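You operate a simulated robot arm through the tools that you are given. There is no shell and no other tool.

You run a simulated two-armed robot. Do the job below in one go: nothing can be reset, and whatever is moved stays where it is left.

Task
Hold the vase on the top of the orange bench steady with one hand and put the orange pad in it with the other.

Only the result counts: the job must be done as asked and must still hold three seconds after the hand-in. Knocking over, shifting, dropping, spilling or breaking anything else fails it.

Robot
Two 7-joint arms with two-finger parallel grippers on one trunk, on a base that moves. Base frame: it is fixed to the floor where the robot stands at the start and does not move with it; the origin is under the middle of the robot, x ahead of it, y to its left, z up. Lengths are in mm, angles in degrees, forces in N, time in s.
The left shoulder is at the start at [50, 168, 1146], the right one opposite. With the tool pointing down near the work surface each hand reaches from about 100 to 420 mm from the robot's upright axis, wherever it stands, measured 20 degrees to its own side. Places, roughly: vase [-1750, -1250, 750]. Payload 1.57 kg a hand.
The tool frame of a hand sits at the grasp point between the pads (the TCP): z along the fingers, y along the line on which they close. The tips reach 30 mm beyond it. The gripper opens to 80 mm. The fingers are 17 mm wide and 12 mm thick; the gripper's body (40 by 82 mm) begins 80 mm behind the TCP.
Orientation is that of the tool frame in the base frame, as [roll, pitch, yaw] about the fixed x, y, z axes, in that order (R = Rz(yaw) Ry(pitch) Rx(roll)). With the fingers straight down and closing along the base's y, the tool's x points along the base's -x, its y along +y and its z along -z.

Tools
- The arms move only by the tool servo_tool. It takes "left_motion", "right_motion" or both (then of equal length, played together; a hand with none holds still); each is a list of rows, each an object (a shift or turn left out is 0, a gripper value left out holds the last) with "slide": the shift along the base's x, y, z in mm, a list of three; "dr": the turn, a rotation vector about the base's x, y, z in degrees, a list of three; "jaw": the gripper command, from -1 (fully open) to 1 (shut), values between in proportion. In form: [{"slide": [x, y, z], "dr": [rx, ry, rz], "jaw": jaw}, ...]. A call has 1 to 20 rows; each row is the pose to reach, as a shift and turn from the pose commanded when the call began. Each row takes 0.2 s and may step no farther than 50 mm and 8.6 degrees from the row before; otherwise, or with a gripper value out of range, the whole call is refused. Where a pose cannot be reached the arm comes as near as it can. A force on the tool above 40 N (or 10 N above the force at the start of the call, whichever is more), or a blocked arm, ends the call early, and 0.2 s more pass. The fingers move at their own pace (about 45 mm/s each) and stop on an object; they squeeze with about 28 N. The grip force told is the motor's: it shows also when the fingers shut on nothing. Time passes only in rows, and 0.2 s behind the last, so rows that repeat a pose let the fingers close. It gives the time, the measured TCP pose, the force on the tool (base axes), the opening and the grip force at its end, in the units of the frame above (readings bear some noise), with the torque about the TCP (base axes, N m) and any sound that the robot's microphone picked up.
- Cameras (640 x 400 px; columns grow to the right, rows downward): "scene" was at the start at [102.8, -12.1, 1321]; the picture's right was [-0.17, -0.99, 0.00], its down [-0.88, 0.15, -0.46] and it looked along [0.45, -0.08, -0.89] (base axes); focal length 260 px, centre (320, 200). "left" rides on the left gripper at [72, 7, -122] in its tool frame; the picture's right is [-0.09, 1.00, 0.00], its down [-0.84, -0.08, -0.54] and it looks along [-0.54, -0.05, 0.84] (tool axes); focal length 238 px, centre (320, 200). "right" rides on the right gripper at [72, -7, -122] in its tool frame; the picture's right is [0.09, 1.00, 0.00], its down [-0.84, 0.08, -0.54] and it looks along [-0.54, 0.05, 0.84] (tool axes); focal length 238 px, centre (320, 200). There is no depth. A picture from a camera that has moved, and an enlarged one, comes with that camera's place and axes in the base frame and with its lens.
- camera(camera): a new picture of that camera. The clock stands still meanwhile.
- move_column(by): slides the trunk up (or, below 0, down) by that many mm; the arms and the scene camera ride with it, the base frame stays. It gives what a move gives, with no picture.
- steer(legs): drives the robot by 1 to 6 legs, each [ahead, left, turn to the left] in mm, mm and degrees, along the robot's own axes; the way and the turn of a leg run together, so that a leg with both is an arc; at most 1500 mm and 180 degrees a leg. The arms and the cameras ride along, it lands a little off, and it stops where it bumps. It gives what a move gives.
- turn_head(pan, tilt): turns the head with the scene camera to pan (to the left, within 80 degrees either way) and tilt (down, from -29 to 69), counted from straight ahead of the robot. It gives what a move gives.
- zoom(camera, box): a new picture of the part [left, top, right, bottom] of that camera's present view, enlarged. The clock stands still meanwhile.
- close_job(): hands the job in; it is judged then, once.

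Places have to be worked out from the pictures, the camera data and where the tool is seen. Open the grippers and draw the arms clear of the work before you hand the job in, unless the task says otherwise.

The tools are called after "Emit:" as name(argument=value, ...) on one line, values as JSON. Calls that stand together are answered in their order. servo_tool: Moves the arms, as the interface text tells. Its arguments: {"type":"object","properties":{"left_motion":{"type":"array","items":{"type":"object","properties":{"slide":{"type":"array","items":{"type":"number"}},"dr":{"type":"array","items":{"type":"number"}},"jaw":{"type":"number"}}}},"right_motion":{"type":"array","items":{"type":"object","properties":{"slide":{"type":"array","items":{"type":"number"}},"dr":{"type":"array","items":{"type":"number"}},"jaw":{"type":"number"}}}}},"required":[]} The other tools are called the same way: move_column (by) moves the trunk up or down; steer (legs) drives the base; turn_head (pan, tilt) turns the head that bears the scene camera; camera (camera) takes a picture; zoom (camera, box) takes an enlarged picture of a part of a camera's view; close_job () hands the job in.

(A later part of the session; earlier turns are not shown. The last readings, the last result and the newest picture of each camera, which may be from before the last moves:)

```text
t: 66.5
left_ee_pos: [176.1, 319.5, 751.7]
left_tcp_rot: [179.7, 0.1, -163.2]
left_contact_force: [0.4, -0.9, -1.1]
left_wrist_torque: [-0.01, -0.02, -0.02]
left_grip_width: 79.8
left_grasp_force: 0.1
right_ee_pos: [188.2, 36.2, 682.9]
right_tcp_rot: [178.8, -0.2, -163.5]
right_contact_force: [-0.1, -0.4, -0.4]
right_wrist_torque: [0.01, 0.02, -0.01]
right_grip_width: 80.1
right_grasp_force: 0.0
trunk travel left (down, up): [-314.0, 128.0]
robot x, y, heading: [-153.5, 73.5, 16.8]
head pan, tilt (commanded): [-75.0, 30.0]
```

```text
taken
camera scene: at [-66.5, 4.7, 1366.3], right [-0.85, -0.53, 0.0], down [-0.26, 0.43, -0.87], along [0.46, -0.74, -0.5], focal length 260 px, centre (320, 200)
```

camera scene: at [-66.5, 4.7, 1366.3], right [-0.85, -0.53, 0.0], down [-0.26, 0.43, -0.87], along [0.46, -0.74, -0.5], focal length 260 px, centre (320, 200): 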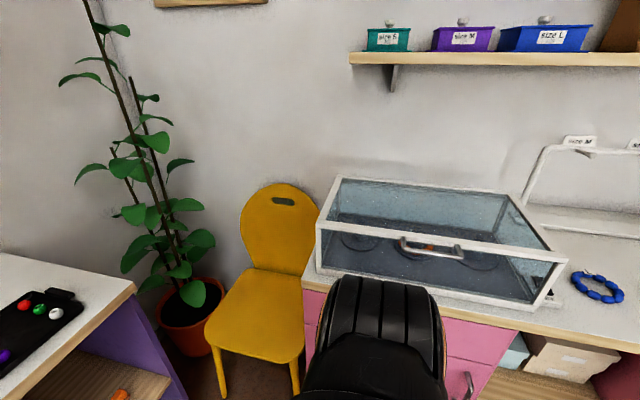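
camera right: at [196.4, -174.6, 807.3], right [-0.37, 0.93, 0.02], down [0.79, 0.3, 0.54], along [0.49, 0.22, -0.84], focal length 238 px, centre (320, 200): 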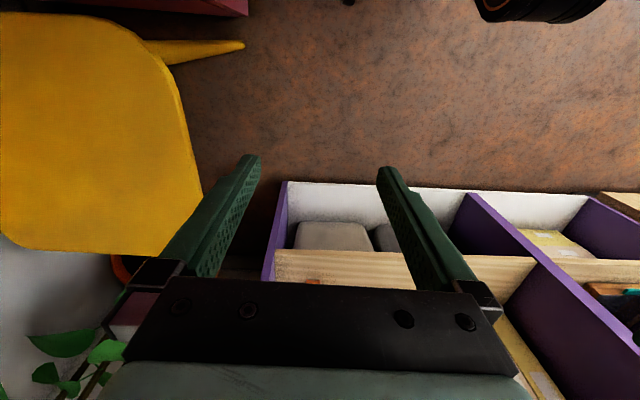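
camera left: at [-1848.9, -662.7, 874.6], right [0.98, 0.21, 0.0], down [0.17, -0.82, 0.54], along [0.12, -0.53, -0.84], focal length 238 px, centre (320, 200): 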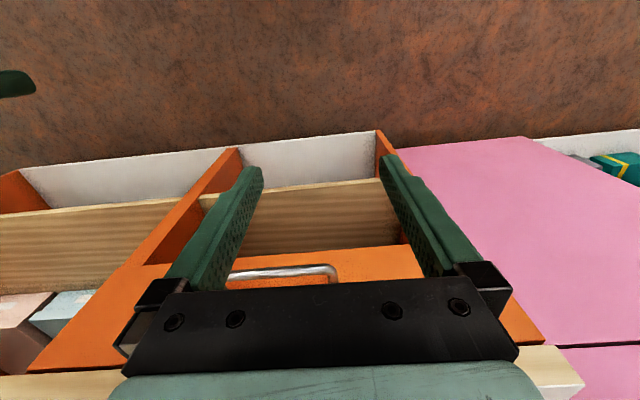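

The case looks still aligned with the bench. Now I'll zoom in on the orange object on the shelf.

Emit:
turn_head(pan=-15, tilt=40)

Emit:
zoom(camera="scene", box=[300, 230, 390, 286])

Emit:
zoom(camera="scene", box=[200, 180, 420, 317])

Emit:
zoom(camera="scene", box=[0, 120, 240, 270])

```text
t: 67.8
left_ee_pos: [176.3, 319.7, 752.9]
left_tcp_rot: [179.7, 0.1, -163.2]
left_contact_force: [-0.7, -0.1, -0.1]
left_wrist_torque: [0.0, 0.01, 0.0]
left_grip_width: 80.0
left_grasp_force: 0.1
right_ee_pos: [187.8, 35.9, 682.0]
right_tcp_rot: [178.7, -0.1, -163.4]
right_contact_force: [-0.4, -0.1, -0.3]
right_wrist_torque: [-0.01, -0.03, 0.01]
right_grip_width: 80.2
right_grasp_force: 0.0
trunk travel left (down, up): [-314.0, 128.0]
robot x, y, heading: [-152.1, 71.8, 16.6]
head pan, tilt (commanded): [-15.0, 40.0]
```

```text
7.11 times, centred on (345, 258) of scene
camera zoom: at [-29.1, 84.1, 1350.9], right [0.03, -1.0, 0.0], down [-0.64, -0.02, -0.77], along [0.77, 0.02, -0.64], focal length 1846 px, centre (142, -212)
```

zoom: 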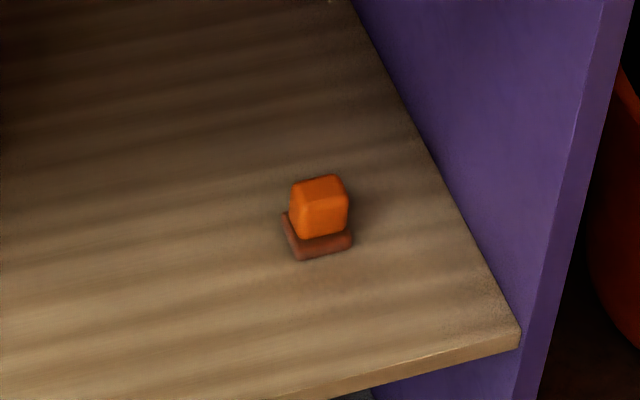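

```text
2.91 times, centred on (310, 248) of scene
camera zoom: at [-29.1, 84.1, 1350.9], right [0.03, -1.0, 0.0], down [-0.64, -0.02, -0.77], along [0.77, 0.02, -0.64], focal length 755 px, centre (349, 59)
```

zoom: 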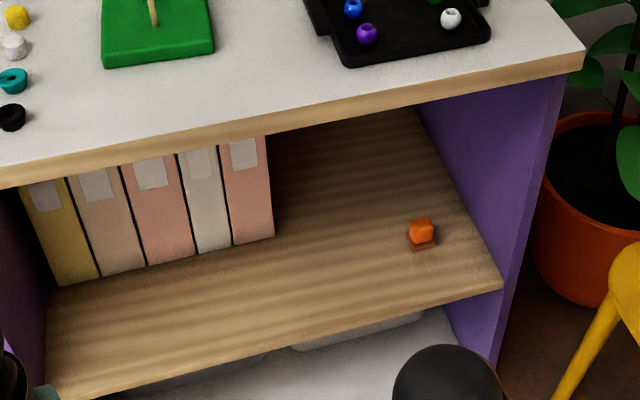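

```text
2.67 times, centred on (120, 195) of scene
camera zoom: at [-29.1, 84.1, 1350.9], right [0.03, -1.0, 0.0], down [-0.64, -0.02, -0.77], along [0.77, 0.02, -0.64], focal length 692 px, centre (853, 213)
```

zoom: 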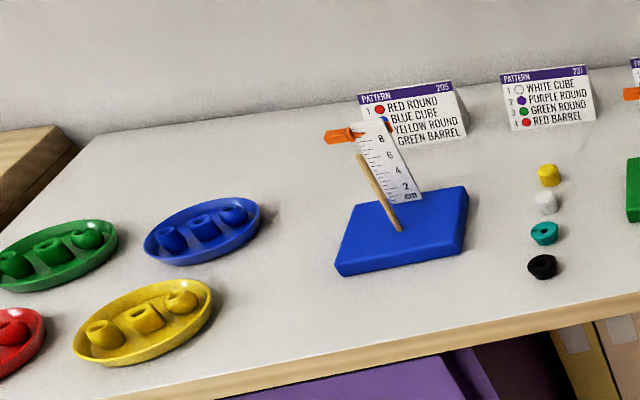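

It's an orange block on a slightly larger brown layer, like a small sponge pad about 35–42 mm wide. I'll take one quick look at the remaining benches to rule out another orange pad.

Emit:
turn_head(pan=55, tilt=20)

Emit:
zoom(camera="scene", box=[0, 80, 320, 280])

Emit:
zoom(camera="scene", box=[250, 50, 640, 294])

Emit:
turn_head(pan=-5, tilt=5)

Emit:
camera(camera="scene")

```text
t: 69.2
left_ee_pos: [176.7, 319.5, 753.1]
left_tcp_rot: [179.7, 0.0, -163.2]
left_contact_force: [-0.6, -0.3, 0.4]
left_wrist_torque: [-0.01, 0.01, -0.01]
left_grip_width: 79.7
left_grasp_force: 0.0
right_ee_pos: [188.2, 36.3, 683.5]
right_tcp_rot: [178.8, -0.2, -163.4]
right_contact_force: [-0.8, -0.5, 0.0]
right_wrist_torque: [-0.01, 0.01, -0.01]
right_grip_width: 79.7
right_grasp_force: 0.0
trunk travel left (down, up): [-314.0, 128.0]
robot x, y, heading: [-152.1, 70.4, 16.8]
head pan, tilt (commanded): [55.0, 20.0]
```

```text
2.00 times, centred on (160, 180) of scene
camera zoom: at [-84.7, 170.0, 1382.3], right [0.95, -0.32, 0.0], down [-0.11, -0.32, -0.94], along [0.3, 0.89, -0.34], focal length 519 px, centre (640, 240)
```

zoom: 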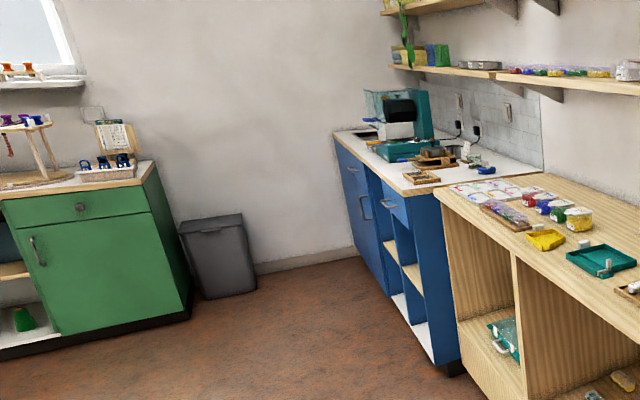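

```text
1.64 times, centred on (445, 172) of scene
camera zoom: at [-84.7, 170.0, 1382.3], right [0.95, -0.32, 0.0], down [-0.11, -0.32, -0.94], along [0.3, 0.89, -0.34], focal length 426 px, centre (115, 246)
```

zoom: 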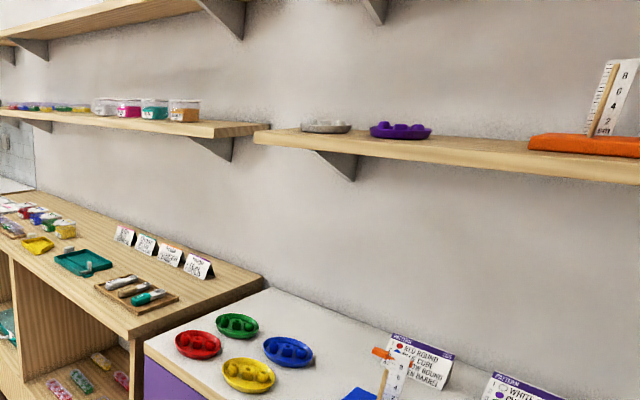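

```text
t: 70.5
left_ee_pos: [176.2, 319.8, 751.2]
left_tcp_rot: [179.8, 0.2, -163.1]
left_contact_force: [-0.1, -0.2, -0.8]
left_wrist_torque: [0.01, 0.01, 0.01]
left_grip_width: 79.9
left_grasp_force: 0.1
right_ee_pos: [188.3, 36.3, 683.6]
right_tcp_rot: [178.7, -0.2, -163.5]
right_contact_force: [0.2, -0.3, 0.2]
right_wrist_torque: [0.01, 0.0, 0.02]
right_grip_width: 79.9
right_grasp_force: 0.1
trunk travel left (down, up): [-314.0, 128.0]
robot x, y, heading: [-154.1, 71.8, 16.8]
head pan, tilt (commanded): [-5.0, 5.0]
```

```text
taken
camera scene: at [-24.1, 100.3, 1406.7], right [0.2, -0.98, 0.0], down [-0.09, -0.02, -1.0], along [0.98, 0.2, -0.09], focal length 260 px, centre (320, 200)
```

scene: 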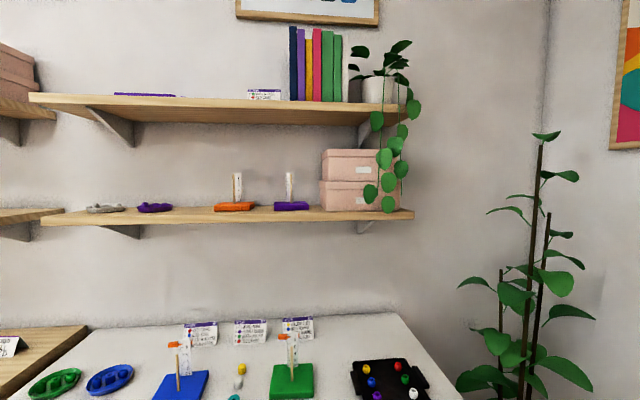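

The two-layer orange piece on the shelf is the only candidate, so I'll take it as the pad. While still in free space I'll fold the left hand back, shift the right hand outward and up, and tilt it forward about 40° ready for reaching into the shelf.

Emit:
servo_tool(left_motion=[{"slide": [-30, 0, 15]}, {"slide": [-60, 0, 30]}, {"slide": [-90, 0, 45]}, {"slide": [-120, 0, 60]}, {"slide": [-150, 0, 75]}, {"slide": [-180, -1, 90]}, {"slide": [-208, -1, 100]}, {"slide": [-208, -1, 100]}], right_motion=[{"slide": [-1, -7, 25], "dr": [1.6, -5.4, 0]}, {"slide": [-1, -14, 50], "dr": [3.3, -10.9, 0]}, {"slide": [-1, -21, 75], "dr": [5, -16.4, 0]}, {"slide": [-2, -28, 100], "dr": [6.6, -21.9, 0]}, {"slide": [-2, -36, 120], "dr": [8.3, -27.4, 0]}, {"slide": [-2, -43, 135], "dr": [10, -32.8, 0]}, {"slide": [-3, -50, 147], "dr": [11.6, -38.3, 0]}, {"slide": [-3, -50, 147], "dr": [11.6, -38.3, 0]}])

```text
t: 72.5
left_ee_pos: [19.0, 318.7, 829.2]
left_tcp_rot: [179.7, 0.0, -163.2]
left_contact_force: [-0.1, 0.0, -0.6]
left_wrist_torque: [-0.02, -0.01, -0.03]
left_grip_width: 79.9
left_grasp_force: 0.1
left hand out of reach, approached as far as the arm can: row 6, 7, 8
right_ee_pos: [222.2, -31.8, 827.9]
right_tcp_rot: [-178.8, 43.0, -166.4]
right_contact_force: [-0.3, -0.6, -1.7]
right_wrist_torque: [-0.01, -0.01, -0.05]
right_grip_width: 80.1
right_grasp_force: 0.0
right hand out of reach, approached as far as the arm can: row 6, 7, 8
trunk travel left (down, up): [-314.0, 128.0]
robot x, y, heading: [-155.0, 72.1, 16.7]
head pan, tilt (commanded): [-5.0, 5.0]
stopped in row 8 (right hand): the arm was blocked; the commanded pose is now the measured one
```

The right hand is tilted about 43° forward at 331 ahead and 208 to the right, and the left hand is folded back. I'll look at the arms, then lower the trunk.

Emit:
turn_head(pan=-15, tilt=60)

Emit:
camera(camera="scene")

Emit:
camera(camera="right")

Emit:
move_column(by=-290)

Emit:
camera(camera="scene")

Emit:
camera(camera="right")

```text
t: 73.8
left_ee_pos: [19.4, 320.0, 829.3]
left_tcp_rot: [179.7, 0.1, -163.0]
left_contact_force: [-1.3, 0.0, 0.6]
left_wrist_torque: [-0.02, 0.0, -0.02]
left_grip_width: 79.9
left_grasp_force: 0.0
right_ee_pos: [223.0, -31.9, 828.1]
right_tcp_rot: [-178.8, 42.9, -166.6]
right_contact_force: [-0.4, 0.4, 0.0]
right_wrist_torque: [0.01, 0.03, 0.04]
right_grip_width: 79.7
right_grasp_force: 0.0
trunk travel left (down, up): [-314.0, 128.0]
robot x, y, heading: [-155.7, 65.4, 16.7]
head pan, tilt (commanded): [-15.0, 60.0]
```

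```text
taken
camera scene: at [-47.4, 83.6, 1324.2], right [0.03, -1.0, 0.0], down [-0.87, -0.03, -0.5], along [0.5, 0.01, -0.87], focal length 260 px, centre (320, 200)
```

scene: 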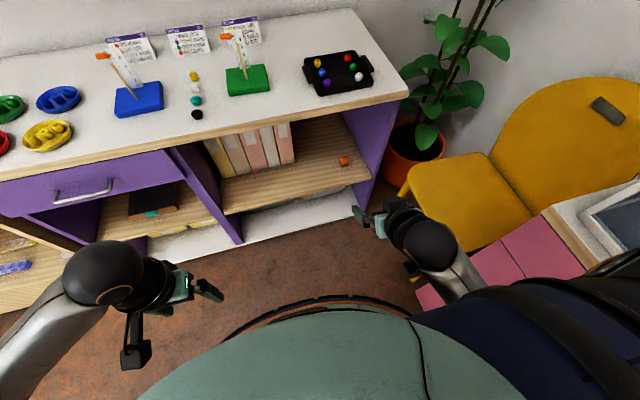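

```text
taken
camera right: at [90.9, -67.7, 869.7], right [-0.29, 0.96, -0.08], down [0.22, 0.14, 0.97], along [0.93, 0.26, -0.25], focal length 238 px, centre (320, 200)
```

right: 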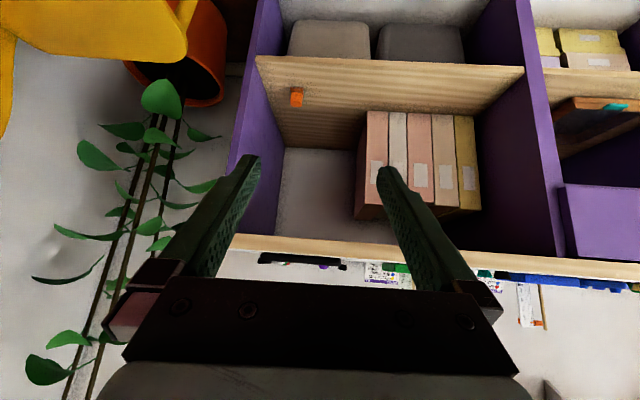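

```text
t: 76.7
left_ee_pos: [19.4, 320.2, 540.0]
left_tcp_rot: [179.7, 0.0, -163.2]
left_contact_force: [0.4, -0.1, 0.8]
left_wrist_torque: [0.01, -0.01, -0.03]
left_grip_width: 79.9
left_grasp_force: 0.0
right_ee_pos: [222.5, -31.3, 538.1]
right_tcp_rot: [-178.9, 43.0, -166.6]
right_contact_force: [0.4, 0.0, 0.4]
right_wrist_torque: [0.01, -0.01, -0.02]
right_grip_width: 80.0
right_grasp_force: 0.2
trunk travel left (down, up): [-24.0, 418.0]
robot x, y, heading: [-150.7, 72.2, 16.8]
head pan, tilt (commanded): [-15.0, 60.0]
```

```text
taken
camera scene: at [-47.4, 83.6, 1034.2], right [0.03, -1.0, 0.0], down [-0.87, -0.03, -0.5], along [0.5, 0.01, -0.87], focal length 260 px, centre (320, 200)
```

scene: 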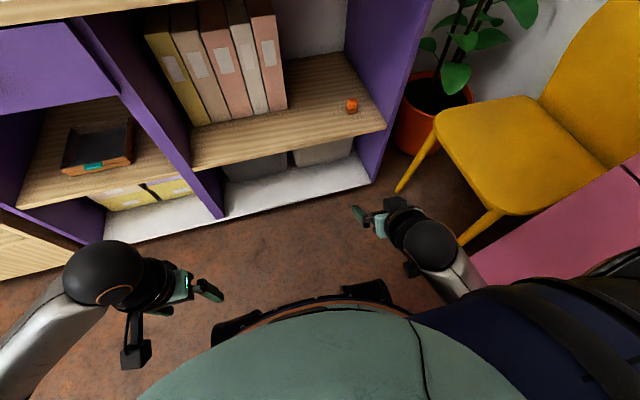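

```text
taken
camera right: at [90.7, -67.8, 579.9], right [-0.29, 0.96, -0.08], down [0.22, 0.14, 0.97], along [0.93, 0.26, -0.25], focal length 238 px, centre (320, 200)
```

right: 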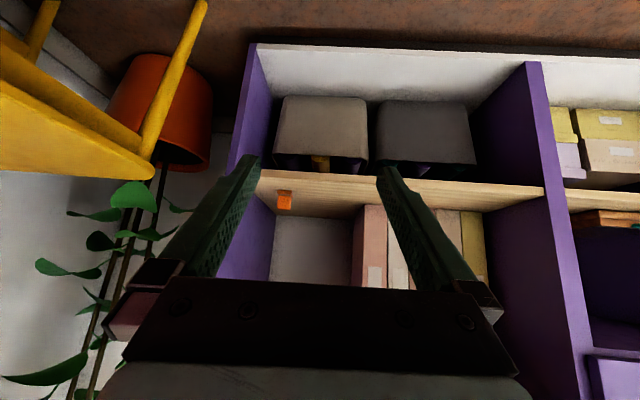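

The pad again triangulates to about (660, 0, 440), and the hand is level with the shelf opening. I'll drive forward so the pad ends up about 450 ahead and 190 to the right of the robot.

Emit:
steer(legs=[[150, -114, 0], [150, 0, 0]])

Emit:
camera(camera="scene")

Emit:
camera(camera="right")

```text
t: 79.3
left_ee_pos: [340.0, 297.7, 540.8]
left_tcp_rot: [179.7, 0.0, -163.1]
left_contact_force: [-0.5, 0.3, -0.1]
left_wrist_torque: [-0.01, -0.03, 0.0]
left_grip_width: 79.9
left_grasp_force: 0.1
right_ee_pos: [543.9, -53.7, 538.2]
right_tcp_rot: [-178.7, 42.9, -166.3]
right_contact_force: [-0.4, 0.1, 0.8]
right_wrist_torque: [-0.03, -0.03, 0.02]
right_grip_width: 80.1
right_grasp_force: 0.1
trunk travel left (down, up): [-24.0, 418.0]
robot x, y, heading: [170.6, 52.9, 16.8]
head pan, tilt (commanded): [-15.0, 60.0]
```

```text
taken
camera scene: at [273.8, 61.2, 1034.2], right [0.03, -1.0, 0.0], down [-0.87, -0.03, -0.5], along [0.5, 0.02, -0.87], focal length 260 px, centre (320, 200)
```

scene: 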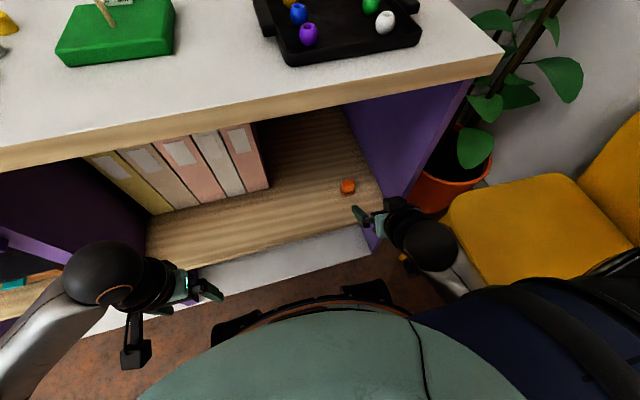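

```text
taken
camera right: at [412.4, -89.9, 579.7], right [-0.29, 0.95, -0.08], down [0.22, 0.14, 0.97], along [0.93, 0.26, -0.25], focal length 238 px, centre (320, 200)
```

right: 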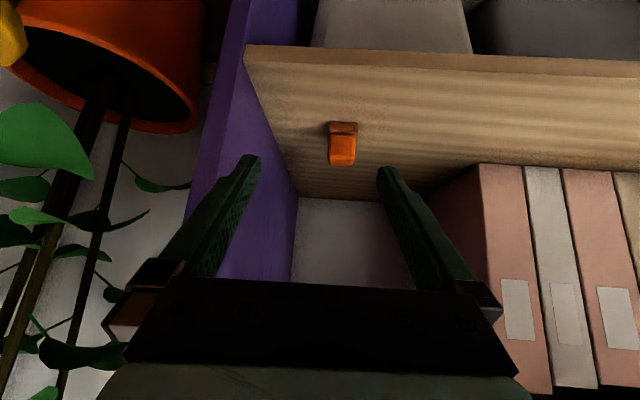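

The robot is in place, with the pad in front of the right gripper. I'll zoom in from both cameras to measure it.

Emit:
zoom(camera="right", box=[270, 90, 430, 190])

Emit:
zoom(camera="scene", box=[300, 140, 460, 240])

```text
4.00 times, centred on (350, 140) of right
camera zoom: at [412.4, -89.9, 579.7], right [-0.29, 0.95, -0.08], down [0.22, 0.14, 0.97], along [0.93, 0.26, -0.25], focal length 953 px, centre (200, 440)
```

zoom: 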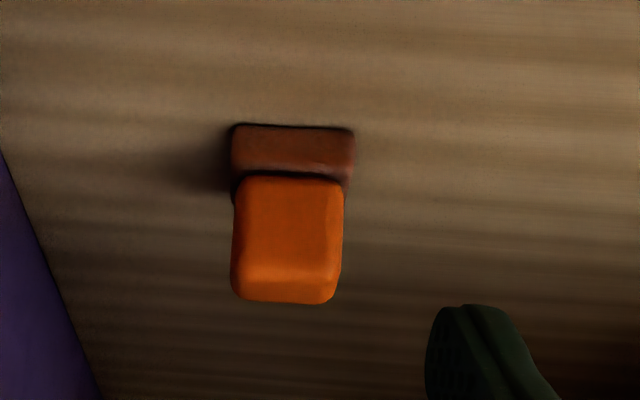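

```text
4.00 times, centred on (380, 190) of scene
camera zoom: at [273.8, 61.2, 1034.2], right [0.03, -1.0, 0.0], down [-0.87, -0.03, -0.5], along [0.5, 0.02, -0.87], focal length 1038 px, centre (80, 240)
```

zoom: 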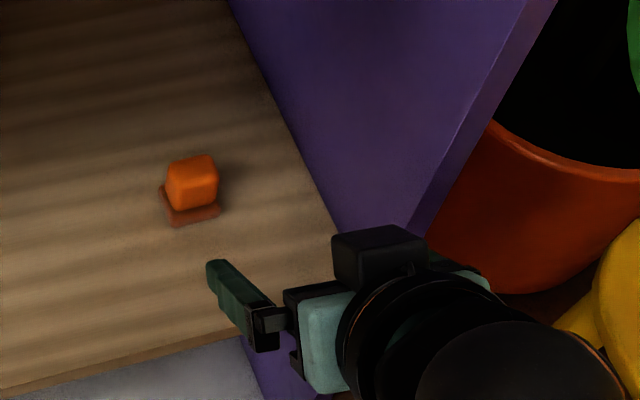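

The pad is about 35 mm wide and 46 mm tall, with its base at z 418 and its centre near (658, 0, 442), turned about 20° like the bench. I'll bring the open gripper to a pre-grasp about 60 mm back along the fingers, turning it 5° to match.

Emit:
servo_tool(right_motion=[{"slide": [16, 10, -10], "dr": [0, 0, 1.5], "jaw": -1}, {"slide": [33, 21, -20], "dr": [0, 0, 3], "jaw": -1}, {"slide": [50, 32, -30], "dr": [0, 0, 4.5], "jaw": -1}, {"slide": [66, 42, -40], "dr": [0, 0, 5], "jaw": -1}, {"slide": [66, 42, -40], "dr": [0, 0, 5], "jaw": -1}])

Emit:
camera(camera="right")

Emit:
zoom(camera="scene", box=[280, 120, 480, 245])

```text
t: 80.5
left_ee_pos: [339.8, 297.7, 540.6]
left_tcp_rot: [179.6, 0.0, -163.0]
left_contact_force: [0.6, -0.3, -1.0]
left_wrist_torque: [0.02, 0.01, 0.0]
left_grip_width: 80.1
left_grasp_force: 0.0
right_ee_pos: [609.9, -10.9, 498.5]
right_tcp_rot: [-179.0, 43.0, -161.3]
right_contact_force: [-0.1, 0.0, 0.5]
right_wrist_torque: [-0.01, 0.01, -0.03]
right_grip_width: 80.1
right_grasp_force: 0.1
trunk travel left (down, up): [-24.0, 418.0]
robot x, y, heading: [170.1, 48.2, 16.7]
head pan, tilt (commanded): [-15.0, 60.0]
```

```text
taken
camera right: at [482.8, -57.7, 540.8], right [-0.37, 0.93, -0.08], down [0.2, 0.16, 0.97], along [0.91, 0.34, -0.25], focal length 238 px, centre (320, 200)
```

right: 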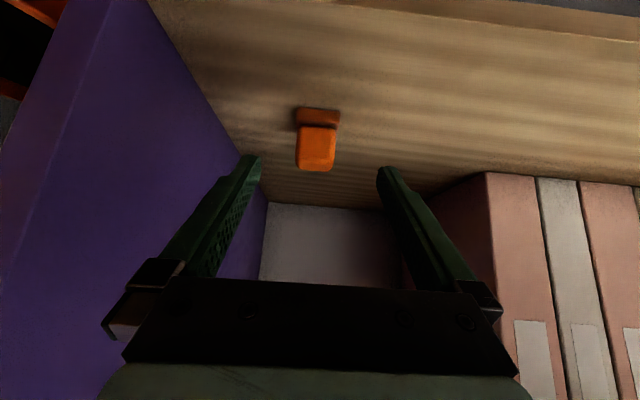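

```text
3.20 times, centred on (380, 182) of scene
camera zoom: at [273.9, 61.3, 1034.2], right [0.03, -1.0, 0.0], down [-0.87, -0.03, -0.5], along [0.5, 0.02, -0.87], focal length 830 px, centre (128, 256)
```

zoom: 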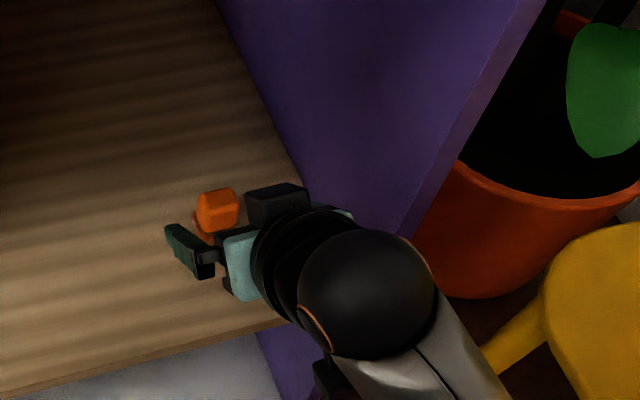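

The pad sits right between the fingers, about 3 mm off centre. I'll move in 60 mm along the finger axis.

Emit:
servo_tool(right_motion=[{"slide": [10, 2.5, -11.6]}, {"slide": [20, 5, -23.2]}, {"slide": [30, 7.6, -35]}, {"slide": [39.6, 10.1, -46.5]}, {"slide": [39.6, 10.1, -46.5]}])

Emit:
camera(camera="right")

Emit:
zoom(camera="right", box=[220, 100, 420, 225])

```text
t: 81.7
left_ee_pos: [338.9, 298.1, 540.5]
left_tcp_rot: [179.7, 0.0, -163.2]
left_contact_force: [-0.2, 0.1, 0.2]
left_wrist_torque: [0.01, -0.01, 0.01]
left_grip_width: 79.9
left_grasp_force: 0.2
right_ee_pos: [650.6, -3.5, 452.2]
right_tcp_rot: [-178.9, 43.0, -161.2]
right_contact_force: [0.4, 0.2, -0.3]
right_wrist_torque: [0.02, 0.01, 0.01]
right_grip_width: 79.9
right_grasp_force: 0.0
trunk travel left (down, up): [-24.0, 418.0]
robot x, y, heading: [170.2, 47.7, 16.7]
head pan, tilt (commanded): [-15.0, 60.0]
```

```text
taken
camera right: at [522.6, -49.3, 493.2], right [-0.37, 0.93, -0.08], down [0.2, 0.16, 0.97], along [0.91, 0.34, -0.25], focal length 238 px, centre (320, 200)
```

right: 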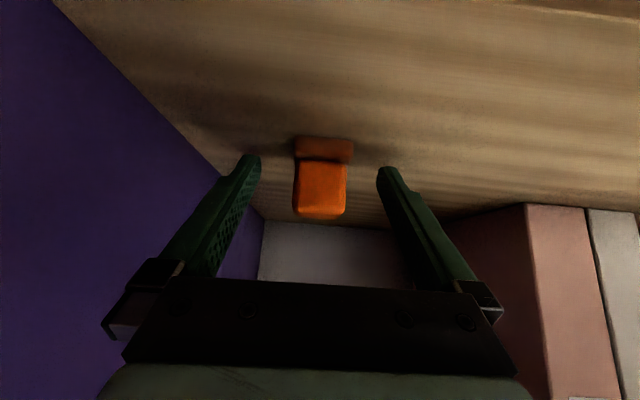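

```text
3.20 times, centred on (320, 162) of right
camera zoom: at [522.6, -49.3, 493.2], right [-0.37, 0.93, -0.08], down [0.2, 0.16, 0.97], along [0.91, 0.34, -0.25], focal length 763 px, centre (320, 320)
```

zoom: 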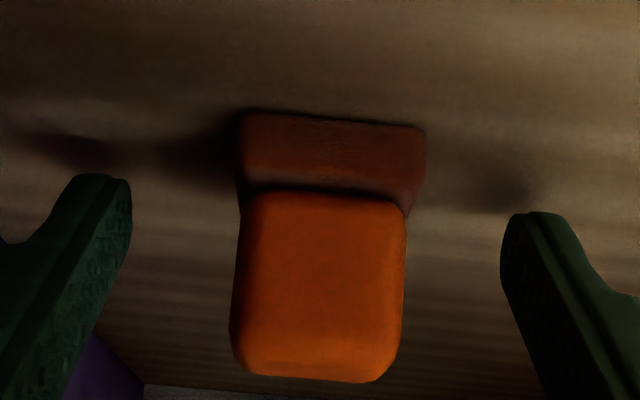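

The fingers straddle the pad with their tips clear of the shelf. I'll close the gripper on it.

Emit:
servo_tool(right_motion=[{"jaw": 0.2}, {"jaw": 1}, {"jaw": 1}, {"jaw": 1}, {"jaw": 1}, {"jaw": 1}, {"jaw": 1}])

Emit:
zoom(camera="right", box=[220, 100, 420, 225])

```text
t: 83.3
left_ee_pos: [339.7, 297.2, 540.2]
left_tcp_rot: [179.7, 0.0, -163.1]
left_contact_force: [1.1, -0.8, -0.1]
left_wrist_torque: [0.03, -0.01, -0.02]
left_grip_width: 79.7
left_grasp_force: 0.0
right_ee_pos: [649.9, -2.0, 452.2]
right_tcp_rot: [-178.8, 43.0, -161.3]
right_contact_force: [-0.1, -0.1, -0.5]
right_wrist_torque: [-0.01, 0.03, 0.02]
right_grip_width: 34.5
right_grasp_force: 27.6
trunk travel left (down, up): [-24.0, 418.0]
robot x, y, heading: [169.3, 47.5, 16.9]
head pan, tilt (commanded): [-15.0, 60.0]
```

```text
3.20 times, centred on (320, 162) of right
camera zoom: at [522.3, -49.3, 493.3], right [-0.37, 0.93, -0.08], down [0.2, 0.16, 0.97], along [0.91, 0.34, -0.25], focal length 763 px, centre (320, 320)
```

zoom: 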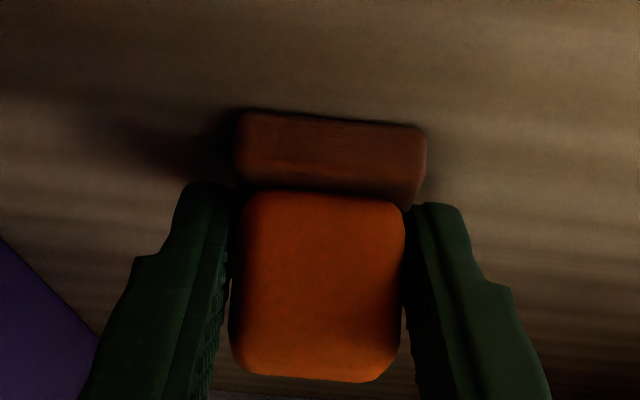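

The grip holds at 34.5 mm with 27.6 N. I'll lift the pad a little and check it comes along.

Emit:
servo_tool(right_motion=[{"slide": [0, 0, 8], "jaw": 1}, {"slide": [0, 0, 18], "jaw": 1}, {"slide": [-2, 0, 30], "jaw": 1}, {"slide": [-5, -2, 40], "jaw": 1}, {"slide": [-5, -2, 40], "jaw": 1}])

Emit:
zoom(camera="right", box=[220, 100, 420, 225])

```text
t: 84.5
left_ee_pos: [339.5, 298.1, 540.3]
left_tcp_rot: [179.6, 0.0, -163.1]
left_contact_force: [0.1, 0.0, 0.4]
left_wrist_torque: [0.01, -0.01, -0.02]
left_grip_width: 80.1
left_grasp_force: 0.1
right_ee_pos: [644.7, -4.1, 490.2]
right_tcp_rot: [-178.9, 43.0, -161.3]
right_contact_force: [0.1, -0.5, -0.1]
right_wrist_torque: [-0.01, -0.02, 0.0]
right_grip_width: 34.5
right_grasp_force: 28.3
trunk travel left (down, up): [-24.0, 418.0]
robot x, y, heading: [167.0, 49.8, 16.9]
head pan, tilt (commanded): [-15.0, 60.0]
```

```text
3.20 times, centred on (320, 162) of right
camera zoom: at [517.3, -51.1, 533.4], right [-0.37, 0.93, -0.08], down [0.2, 0.16, 0.97], along [0.91, 0.34, -0.25], focal length 763 px, centre (320, 320)
```

zoom: 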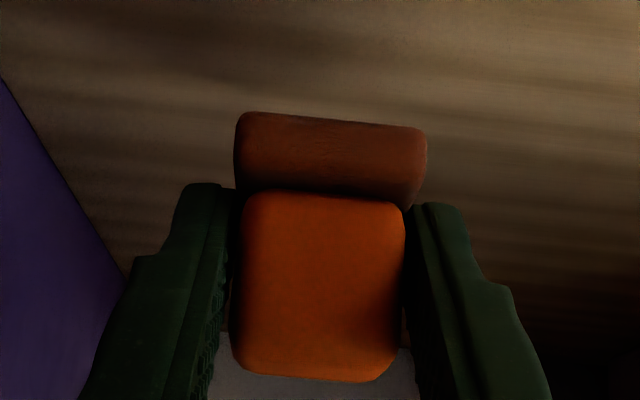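

The pad is firmly in the gripper. I'll draw it back out of the shelf.

Emit:
servo_tool(right_motion=[{"slide": [-25, -11, 10], "jaw": 1}, {"slide": [-50, -23, 20], "jaw": 1}, {"slide": [-75, -36, 32], "jaw": 1}, {"slide": [-100, -48, 45], "jaw": 1}, {"slide": [-100, -48, 45], "jaw": 1}])

Emit:
steer(legs=[[-250, 60, 0]])

Emit:
camera(camera="scene")

Emit:
camera(camera="right")

```text
t: 85.7
left_ee_pos: [340.3, 297.5, 539.2]
left_tcp_rot: [179.8, 0.0, -163.0]
left_contact_force: [-0.4, -0.6, -0.1]
left_wrist_torque: [0.0, 0.0, 0.03]
left_grip_width: 80.1
left_grasp_force: 0.1
right_ee_pos: [546.1, -52.4, 537.0]
right_tcp_rot: [-178.7, 43.0, -161.3]
right_contact_force: [0.3, 0.1, -0.7]
right_wrist_torque: [0.0, -0.01, 0.02]
right_grip_width: 34.7
right_grasp_force: 27.8
trunk travel left (down, up): [-24.0, 418.0]
robot x, y, heading: [171.5, 49.9, 16.8]
head pan, tilt (commanded): [-15.0, 60.0]
```

```text
t: 87.6
left_ee_pos: [81.7, 281.9, 539.2]
left_tcp_rot: [179.8, 0.0, -163.0]
left_contact_force: [0.3, -0.4, 0.3]
left_wrist_torque: [0.03, 0.01, -0.01]
left_grip_width: 79.9
left_grasp_force: 0.0
right_ee_pos: [289.7, -68.0, 537.7]
right_tcp_rot: [-178.7, 43.0, -161.3]
right_contact_force: [0.1, 0.1, -0.1]
right_wrist_torque: [0.03, -0.02, -0.02]
right_grip_width: 34.7
right_grasp_force: 28.7
trunk travel left (down, up): [-24.0, 418.0]
robot x, y, heading: [-88.5, 30.2, 17.0]
head pan, tilt (commanded): [-15.0, 60.0]
```

```text
taken
camera scene: at [16.4, 45.7, 1034.2], right [0.03, -1.0, 0.0], down [-0.87, -0.03, -0.5], along [0.5, 0.02, -0.87], focal length 260 px, centre (320, 200)
```

scene: 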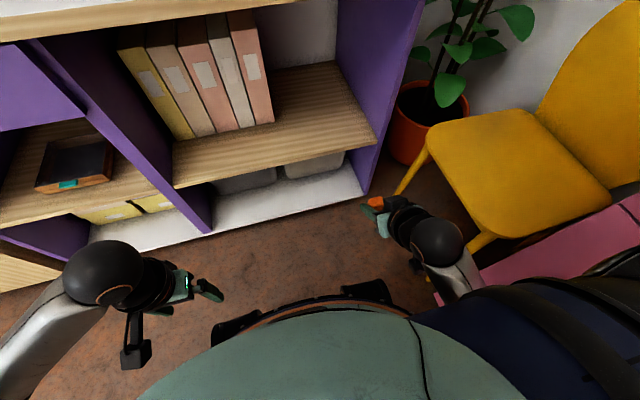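

```text
taken
camera right: at [161.5, -115.2, 577.5], right [-0.37, 0.93, -0.08], down [0.2, 0.16, 0.97], along [0.91, 0.34, -0.25], focal length 238 px, centre (320, 200)
```

right: 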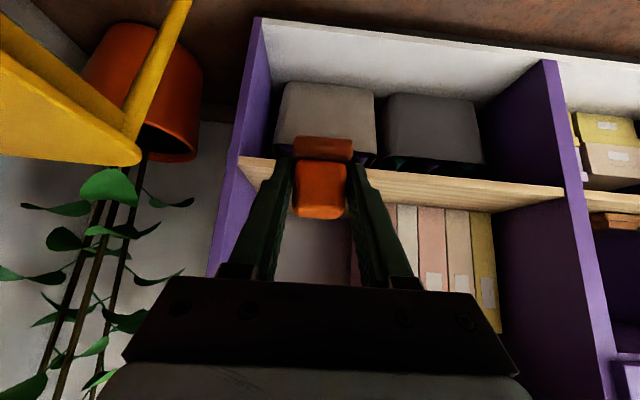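

The pad is out of the shelf and held. Backing up along the aisle I came by, drifting away from the pink bench, I'll return to in front of the orange bench and turn to face it.

Emit:
steer(legs=[[-1000, 129, 0], [-1009, 129, 0], [0, 0, -89]])

Emit:
camera(camera="right")

```text
t: 101.4
left_ee_pos: [-1819.1, -504.6, 540.2]
left_tcp_rot: [179.7, 0.0, 111.1]
left_contact_force: [-0.2, 0.2, -0.1]
left_wrist_torque: [0.0, -0.02, 0.01]
left_grip_width: 79.8
left_grasp_force: 0.1
right_ee_pos: [-2154.2, -736.3, 535.9]
right_tcp_rot: [-178.9, 43.0, 112.7]
right_contact_force: [-0.3, 0.9, -0.1]
right_wrist_torque: [-0.02, -0.04, 0.01]
right_grip_width: 34.5
right_grasp_force: 28.2
trunk travel left (down, up): [-24.0, 418.0]
robot x, y, heading: [-2078.7, -352.8, -69.0]
head pan, tilt (commanded): [-15.0, 60.0]
```

```text
taken
camera right: at [-2210.8, -612.4, 577.5], right [0.9, 0.44, -0.08], down [0.18, -0.19, 0.97], along [0.41, -0.88, -0.25], focal length 238 px, centre (320, 200)
```

right: 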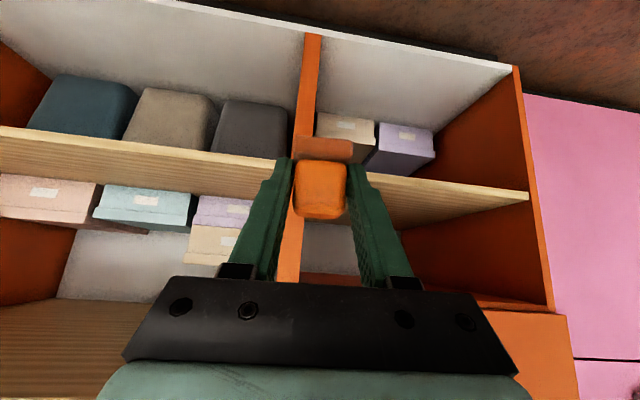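

The robot faces the orange bench from about 600 mm off. I'll raise the trunk so the hands clear the bench and rim height, then measure the vase again.

Emit:
move_column(by=390)

Emit:
turn_head(pan=5, tilt=35)

Emit:
camera(camera="scene")

Emit:
zoom(camera="scene", box=[200, 120, 440, 270])

```text
t: 105.2
left_ee_pos: [-1820.0, -504.2, 930.4]
left_tcp_rot: [179.7, 0.0, 111.0]
left_contact_force: [-0.6, 0.5, 0.0]
left_wrist_torque: [0.01, 0.01, -0.02]
left_grip_width: 79.9
left_grasp_force: 0.0
right_ee_pos: [-2153.2, -737.3, 925.5]
right_tcp_rot: [-178.8, 43.1, 112.8]
right_contact_force: [0.2, 0.5, -0.5]
right_wrist_torque: [0.0, -0.04, -0.02]
right_grip_width: 34.2
right_grasp_force: 27.9
trunk travel left (down, up): [-414.0, 28.0]
robot x, y, heading: [-2080.0, -356.2, -68.9]
head pan, tilt (commanded): [-15.0, 60.0]
```

```text
t: 106.1
left_ee_pos: [-1819.3, -503.9, 930.9]
left_tcp_rot: [179.6, 0.0, 111.1]
left_contact_force: [0.3, -0.4, -1.1]
left_wrist_torque: [0.0, -0.02, 0.0]
left_grip_width: 80.1
left_grasp_force: 0.1
right_ee_pos: [-2153.8, -736.1, 925.0]
right_tcp_rot: [-178.8, 43.0, 112.8]
right_contact_force: [0.3, 0.2, 0.0]
right_wrist_torque: [0.0, 0.01, -0.03]
right_grip_width: 34.3
right_grasp_force: 27.3
trunk travel left (down, up): [-414.0, 28.0]
robot x, y, heading: [-2077.7, -350.5, -69.0]
head pan, tilt (commanded): [5.0, 35.0]
```

```text
taken
camera scene: at [-2026.6, -470.0, 1458.4], right [-0.9, -0.44, 0.0], down [-0.25, 0.52, -0.82], along [0.36, -0.74, -0.57], focal length 260 px, centre (320, 200)
```

scene: 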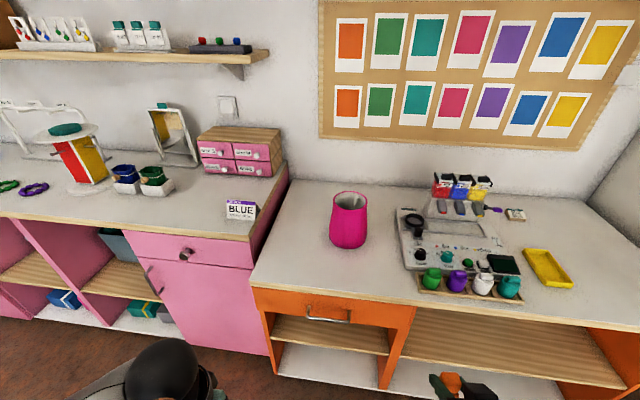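

```text
2.67 times, centred on (320, 195) of scene
camera zoom: at [-2026.6, -470.0, 1458.4], right [-0.9, -0.44, 0.0], down [-0.25, 0.52, -0.82], along [0.36, -0.74, -0.57], focal length 692 px, centre (320, 213)
```

zoom: 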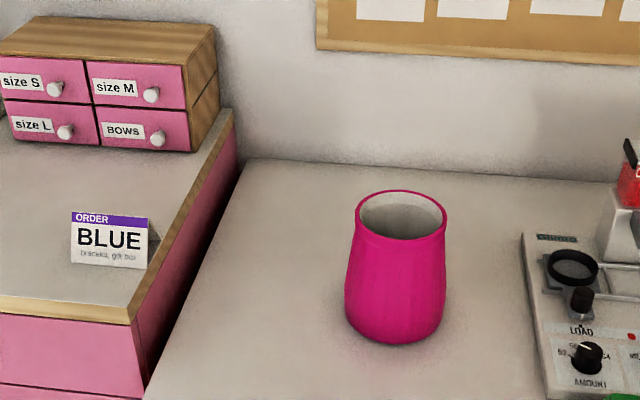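

From two wide views the vase rim centre is about (-1813, -1134, 975), with the bench top near z 812 and the rim centre about 240 mm inside the bench edge. While still clear of the bench I'll test the left hand's reach for the holding pose: tilted 45°, turned 25° inward.

Emit:
servo_tool(left_motion=[{"slide": [-3.5, -39.5, 10], "dr": [-5.6, -0.8, -3]}, {"slide": [-7, -79, 19], "dr": [-11.2, -1.7, -5.9]}, {"slide": [-10.5, -118.5, 28], "dr": [-16.8, -2.5, -8.9]}, {"slide": [-14, -158, 38], "dr": [-22.4, -3.3, -11.8]}, {"slide": [-17.4, -197.5, 47], "dr": [-28.1, -4.2, -14.8]}, {"slide": [-20.9, -237, 56], "dr": [-33.7, -5, -17.8]}, {"slide": [-24.3, -276.5, 66], "dr": [-39.3, -5.9, -20.7]}, {"slide": [-27.8, -316, 75], "dr": [-44.9, -6.7, -23.7]}, {"slide": [-27.8, -316, 75], "dr": [-44.9, -6.7, -23.7]}])

Emit:
camera(camera="scene")

Emit:
camera(camera="left")

```text
t: 108.1
left_ee_pos: [-1847.5, -821.1, 1003.0]
left_tcp_rot: [179.7, 45.2, 85.9]
left_contact_force: [-0.6, -0.3, 0.0]
left_wrist_torque: [0.02, -0.04, 0.03]
left_grip_width: 79.9
left_grasp_force: 0.1
right_ee_pos: [-2154.1, -736.2, 925.7]
right_tcp_rot: [-178.8, 43.0, 112.8]
right_contact_force: [0.8, 0.4, -1.0]
right_wrist_torque: [0.02, 0.01, 0.0]
right_grip_width: 34.6
right_grasp_force: 27.8
trunk travel left (down, up): [-414.0, 28.0]
robot x, y, heading: [-2077.2, -351.2, -68.8]
head pan, tilt (commanded): [5.0, 35.0]
```

```text
taken
camera scene: at [-2026.5, -469.9, 1458.5], right [-0.9, -0.44, 0.0], down [-0.25, 0.52, -0.82], along [0.36, -0.74, -0.57], focal length 260 px, centre (320, 200)
```

scene: 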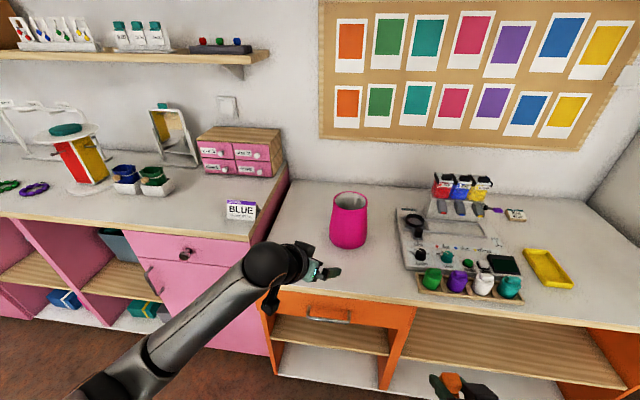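

```text
taken
camera left: at [-1831.2, -685.5, 1039.2], right [0.99, -0.13, 0.07], down [-0.09, -0.2, 0.98], along [-0.11, -0.97, -0.21], focal length 238 px, centre (320, 200)
```

left: 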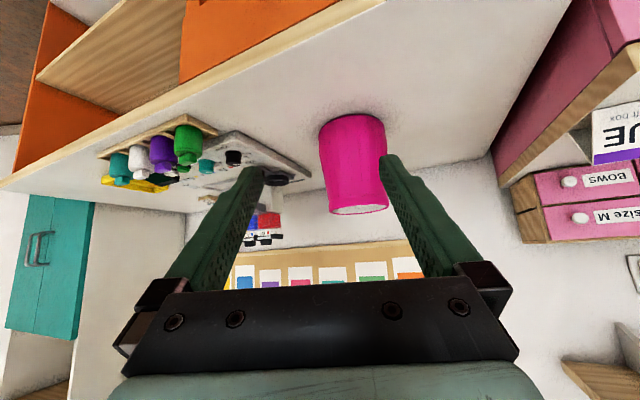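

The left hand reached 521 mm ahead without trouble. I'll test 35 mm further so the base can stay farther from the bench.

Emit:
servo_tool(left_motion=[{"slide": [6, -16, -8]}, {"slide": [12.5, -33, -15]}, {"slide": [12.5, -33, -15]}])

Emit:
zoom(camera="left", box=[260, 90, 460, 240])

```text
t: 108.9
left_ee_pos: [-1833.7, -855.1, 989.9]
left_tcp_rot: [179.9, 45.1, 86.1]
left_contact_force: [0.4, 0.4, -0.4]
left_wrist_torque: [0.0, -0.03, 0.0]
left_grip_width: 80.1
left_grasp_force: 0.0
right_ee_pos: [-2154.2, -735.9, 925.8]
right_tcp_rot: [-178.8, 43.0, 112.8]
right_contact_force: [-0.6, 1.4, -0.2]
right_wrist_torque: [0.0, -0.01, 0.0]
right_grip_width: 34.4
right_grasp_force: 28.2
trunk travel left (down, up): [-414.0, 28.0]
robot x, y, heading: [-2077.5, -348.1, -69.0]
head pan, tilt (commanded): [5.0, 35.0]
```

```text
2.67 times, centred on (360, 165) of left
camera zoom: at [-1818.6, -718.1, 1025.5], right [0.99, -0.13, 0.07], down [-0.09, -0.2, 0.98], along [-0.11, -0.97, -0.21], focal length 636 px, centre (213, 293)
```

zoom: 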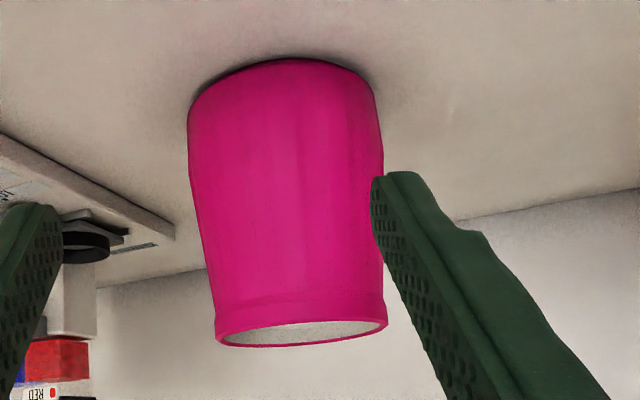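

The left hand can still reach 556 ahead. Next I'll test the right hand, carrying the pad, at a similar reach and turned 18° inward, still above and clear of the bench.

Emit:
servo_tool(right_motion=[{"slide": [10, -5, 40], "dr": [0, 0, 0], "jaw": 1}, {"slide": [30, -20, 80], "dr": [0, 0, 3], "jaw": 1}, {"slide": [65, -42, 80], "dr": [0, 0, 6], "jaw": 1}, {"slide": [100, -65, 80], "dr": [0, 0, 9], "jaw": 1}, {"slide": [135, -88, 80], "dr": [0, 0, 12], "jaw": 1}, {"slide": [170, -111, 80], "dr": [0, 0, 15], "jaw": 1}, {"slide": [195, -127, 80], "dr": [0, 0, 17], "jaw": 1}, {"slide": [214, -139.6, 80], "dr": [0, 0, 18], "jaw": 1}, {"slide": [214, -139.6, 80], "dr": [0, 0, 18], "jaw": 1}])

Emit:
turn_head(pan=0, tilt=50)

Emit:
camera(camera="scene")

Emit:
camera(camera="right")

```text
t: 110.8
left_ee_pos: [-1834.8, -854.9, 990.4]
left_tcp_rot: [179.8, 45.1, 86.1]
left_contact_force: [0.6, -0.1, -0.1]
left_wrist_torque: [0.0, -0.03, 0.01]
left_grip_width: 79.9
left_grasp_force: 0.1
right_ee_pos: [-1969.9, -846.5, 927.9]
right_tcp_rot: [-179.6, 34.2, 129.4]
right_contact_force: [-0.4, -0.2, 0.3]
right_wrist_torque: [-0.03, 0.03, -0.01]
right_grip_width: 34.4
right_grasp_force: 27.9
right hand out of reach, approached as far as the arm can: row 1, 2
trunk travel left (down, up): [-414.0, 28.0]
robot x, y, heading: [-2082.0, -356.3, -69.1]
head pan, tilt (commanded): [5.0, 35.0]
stopped in row 9 (right hand): the arm was blocked; the commanded pose is now the measured one
```

```text
t: 111.5
left_ee_pos: [-1834.6, -854.1, 989.7]
left_tcp_rot: [179.8, 45.1, 86.0]
left_contact_force: [-0.7, -0.4, -0.3]
left_wrist_torque: [-0.01, 0.01, 0.0]
left_grip_width: 79.8
left_grasp_force: 0.1
right_ee_pos: [-1969.9, -845.5, 928.1]
right_tcp_rot: [-179.7, 34.2, 129.4]
right_contact_force: [0.3, 1.3, -0.6]
right_wrist_torque: [0.03, -0.02, -0.01]
right_grip_width: 34.5
right_grasp_force: 28.2
trunk travel left (down, up): [-414.0, 28.0]
robot x, y, heading: [-2078.3, -352.4, -69.3]
head pan, tilt (commanded): [0.0, 50.0]
```

```text
taken
camera scene: at [-2037.6, -462.7, 1436.8], right [-0.93, -0.36, 0.0], down [-0.27, 0.71, -0.64], along [0.23, -0.6, -0.77], focal length 260 px, centre (320, 200)
```

scene: 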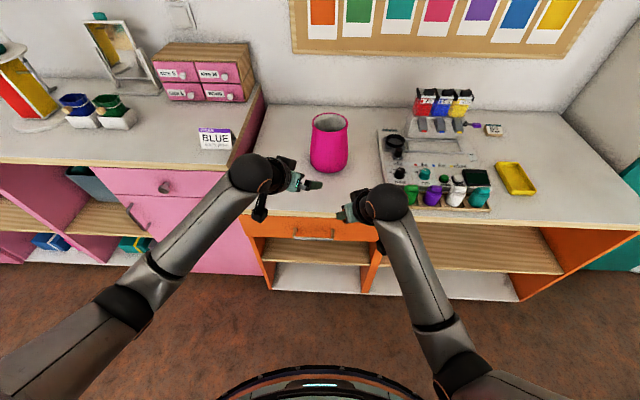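

```text
taken
camera right: at [-2055.9, -750.7, 990.9], right [0.72, 0.69, -0.06], down [0.31, -0.25, 0.92], along [0.62, -0.68, -0.39], focal length 238 px, centre (320, 200)
```

right: 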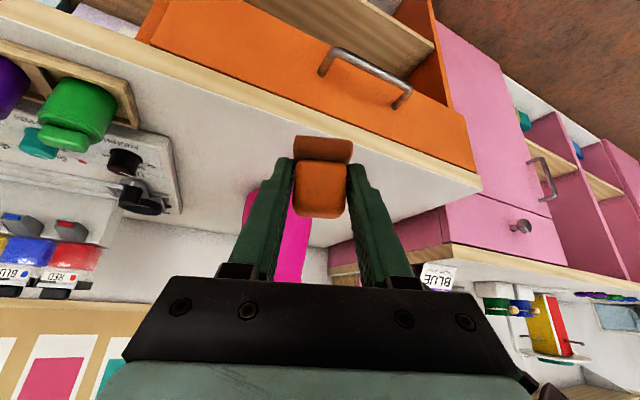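

The right arm stalled partway, probably at a wrist limit because I raised it while it was still folded. Now that it's extended, I'll try raising and tilting it from here.

Emit:
servo_tool(right_motion=[{"slide": [0, 0, 15], "dr": [-1.8, -1.4, 0], "jaw": 1}, {"slide": [0, 0, 30], "dr": [-3.5, -2.9, 0], "jaw": 1}, {"slide": [3, -5, 45], "dr": [-5.3, -4.3, 0], "jaw": 1}, {"slide": [6, -10, 60], "dr": [-7, -5.7, 0], "jaw": 1}, {"slide": [6, -10, 70], "dr": [-7, -5.7, 0], "jaw": 1}, {"slide": [6, -10, 70], "dr": [-7, -5.7, 0], "jaw": 1}])

```text
t: 112.9
left_ee_pos: [-1834.4, -855.1, 991.3]
left_tcp_rot: [179.8, 45.1, 86.0]
left_contact_force: [-0.3, -0.2, -0.5]
left_wrist_torque: [-0.04, 0.0, -0.01]
left_grip_width: 79.9
left_grasp_force: 0.2
right_ee_pos: [-1967.8, -845.8, 979.2]
right_tcp_rot: [179.7, 40.9, 129.2]
right_contact_force: [-1.3, -0.1, 0.2]
right_wrist_torque: [0.01, 0.0, 0.0]
right_grip_width: 34.6
right_grasp_force: 28.1
trunk travel left (down, up): [-414.0, 28.0]
robot x, y, heading: [-2079.5, -355.1, -69.1]
head pan, tilt (commanded): [0.0, 50.0]
```

The readings lag the command a bit, so I'll hold for a moment and check whether the hand settles.

Emit:
servo_tool(right_motion=[{"jaw": 1}, {"jaw": 1}, {"jaw": 1}])

Emit:
camera(camera="right")

Emit:
camera(camera="scene")

```text
t: 113.7
left_ee_pos: [-1833.8, -854.0, 989.4]
left_tcp_rot: [179.8, 45.0, 86.2]
left_contact_force: [-0.9, 0.3, 0.1]
left_wrist_torque: [-0.02, 0.02, -0.02]
left_grip_width: 79.8
left_grasp_force: 0.1
right_ee_pos: [-1968.7, -847.9, 979.1]
right_tcp_rot: [180.0, 40.8, 129.4]
right_contact_force: [-0.2, 1.1, -0.9]
right_wrist_torque: [0.01, 0.01, 0.0]
right_grip_width: 34.7
right_grasp_force: 28.0
trunk travel left (down, up): [-414.0, 28.0]
robot x, y, heading: [-2080.0, -353.8, -69.0]
head pan, tilt (commanded): [0.0, 50.0]
```

```text
taken
camera right: at [-2058.6, -747.5, 1026.4], right [0.73, 0.68, -0.06], down [0.23, -0.17, 0.96], along [0.65, -0.71, -0.28], focal length 238 px, centre (320, 200)
```

right: 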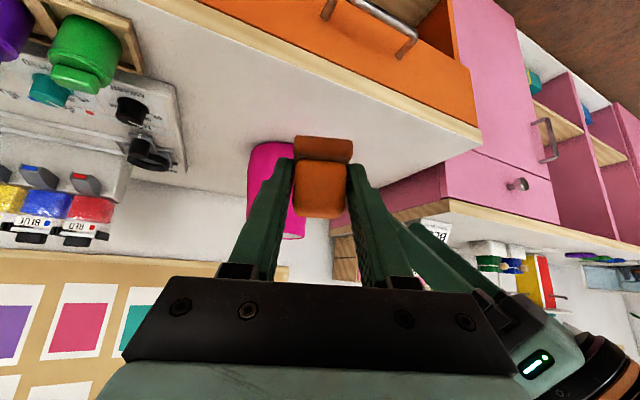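

```text
taken
camera scene: at [-2037.6, -462.7, 1436.7], right [-0.93, -0.36, 0.0], down [-0.27, 0.72, -0.64], along [0.23, -0.6, -0.77], focal length 260 px, centre (320, 200)
```

scene: 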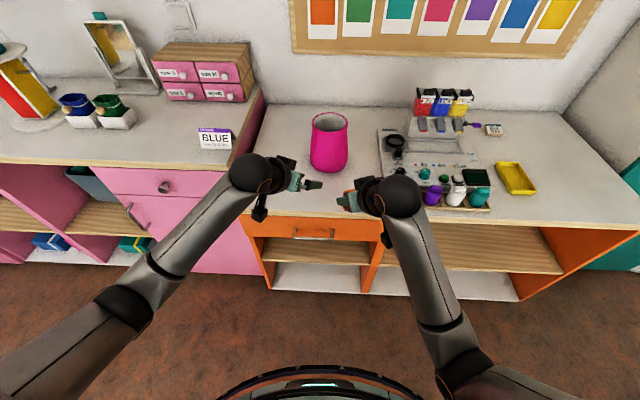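

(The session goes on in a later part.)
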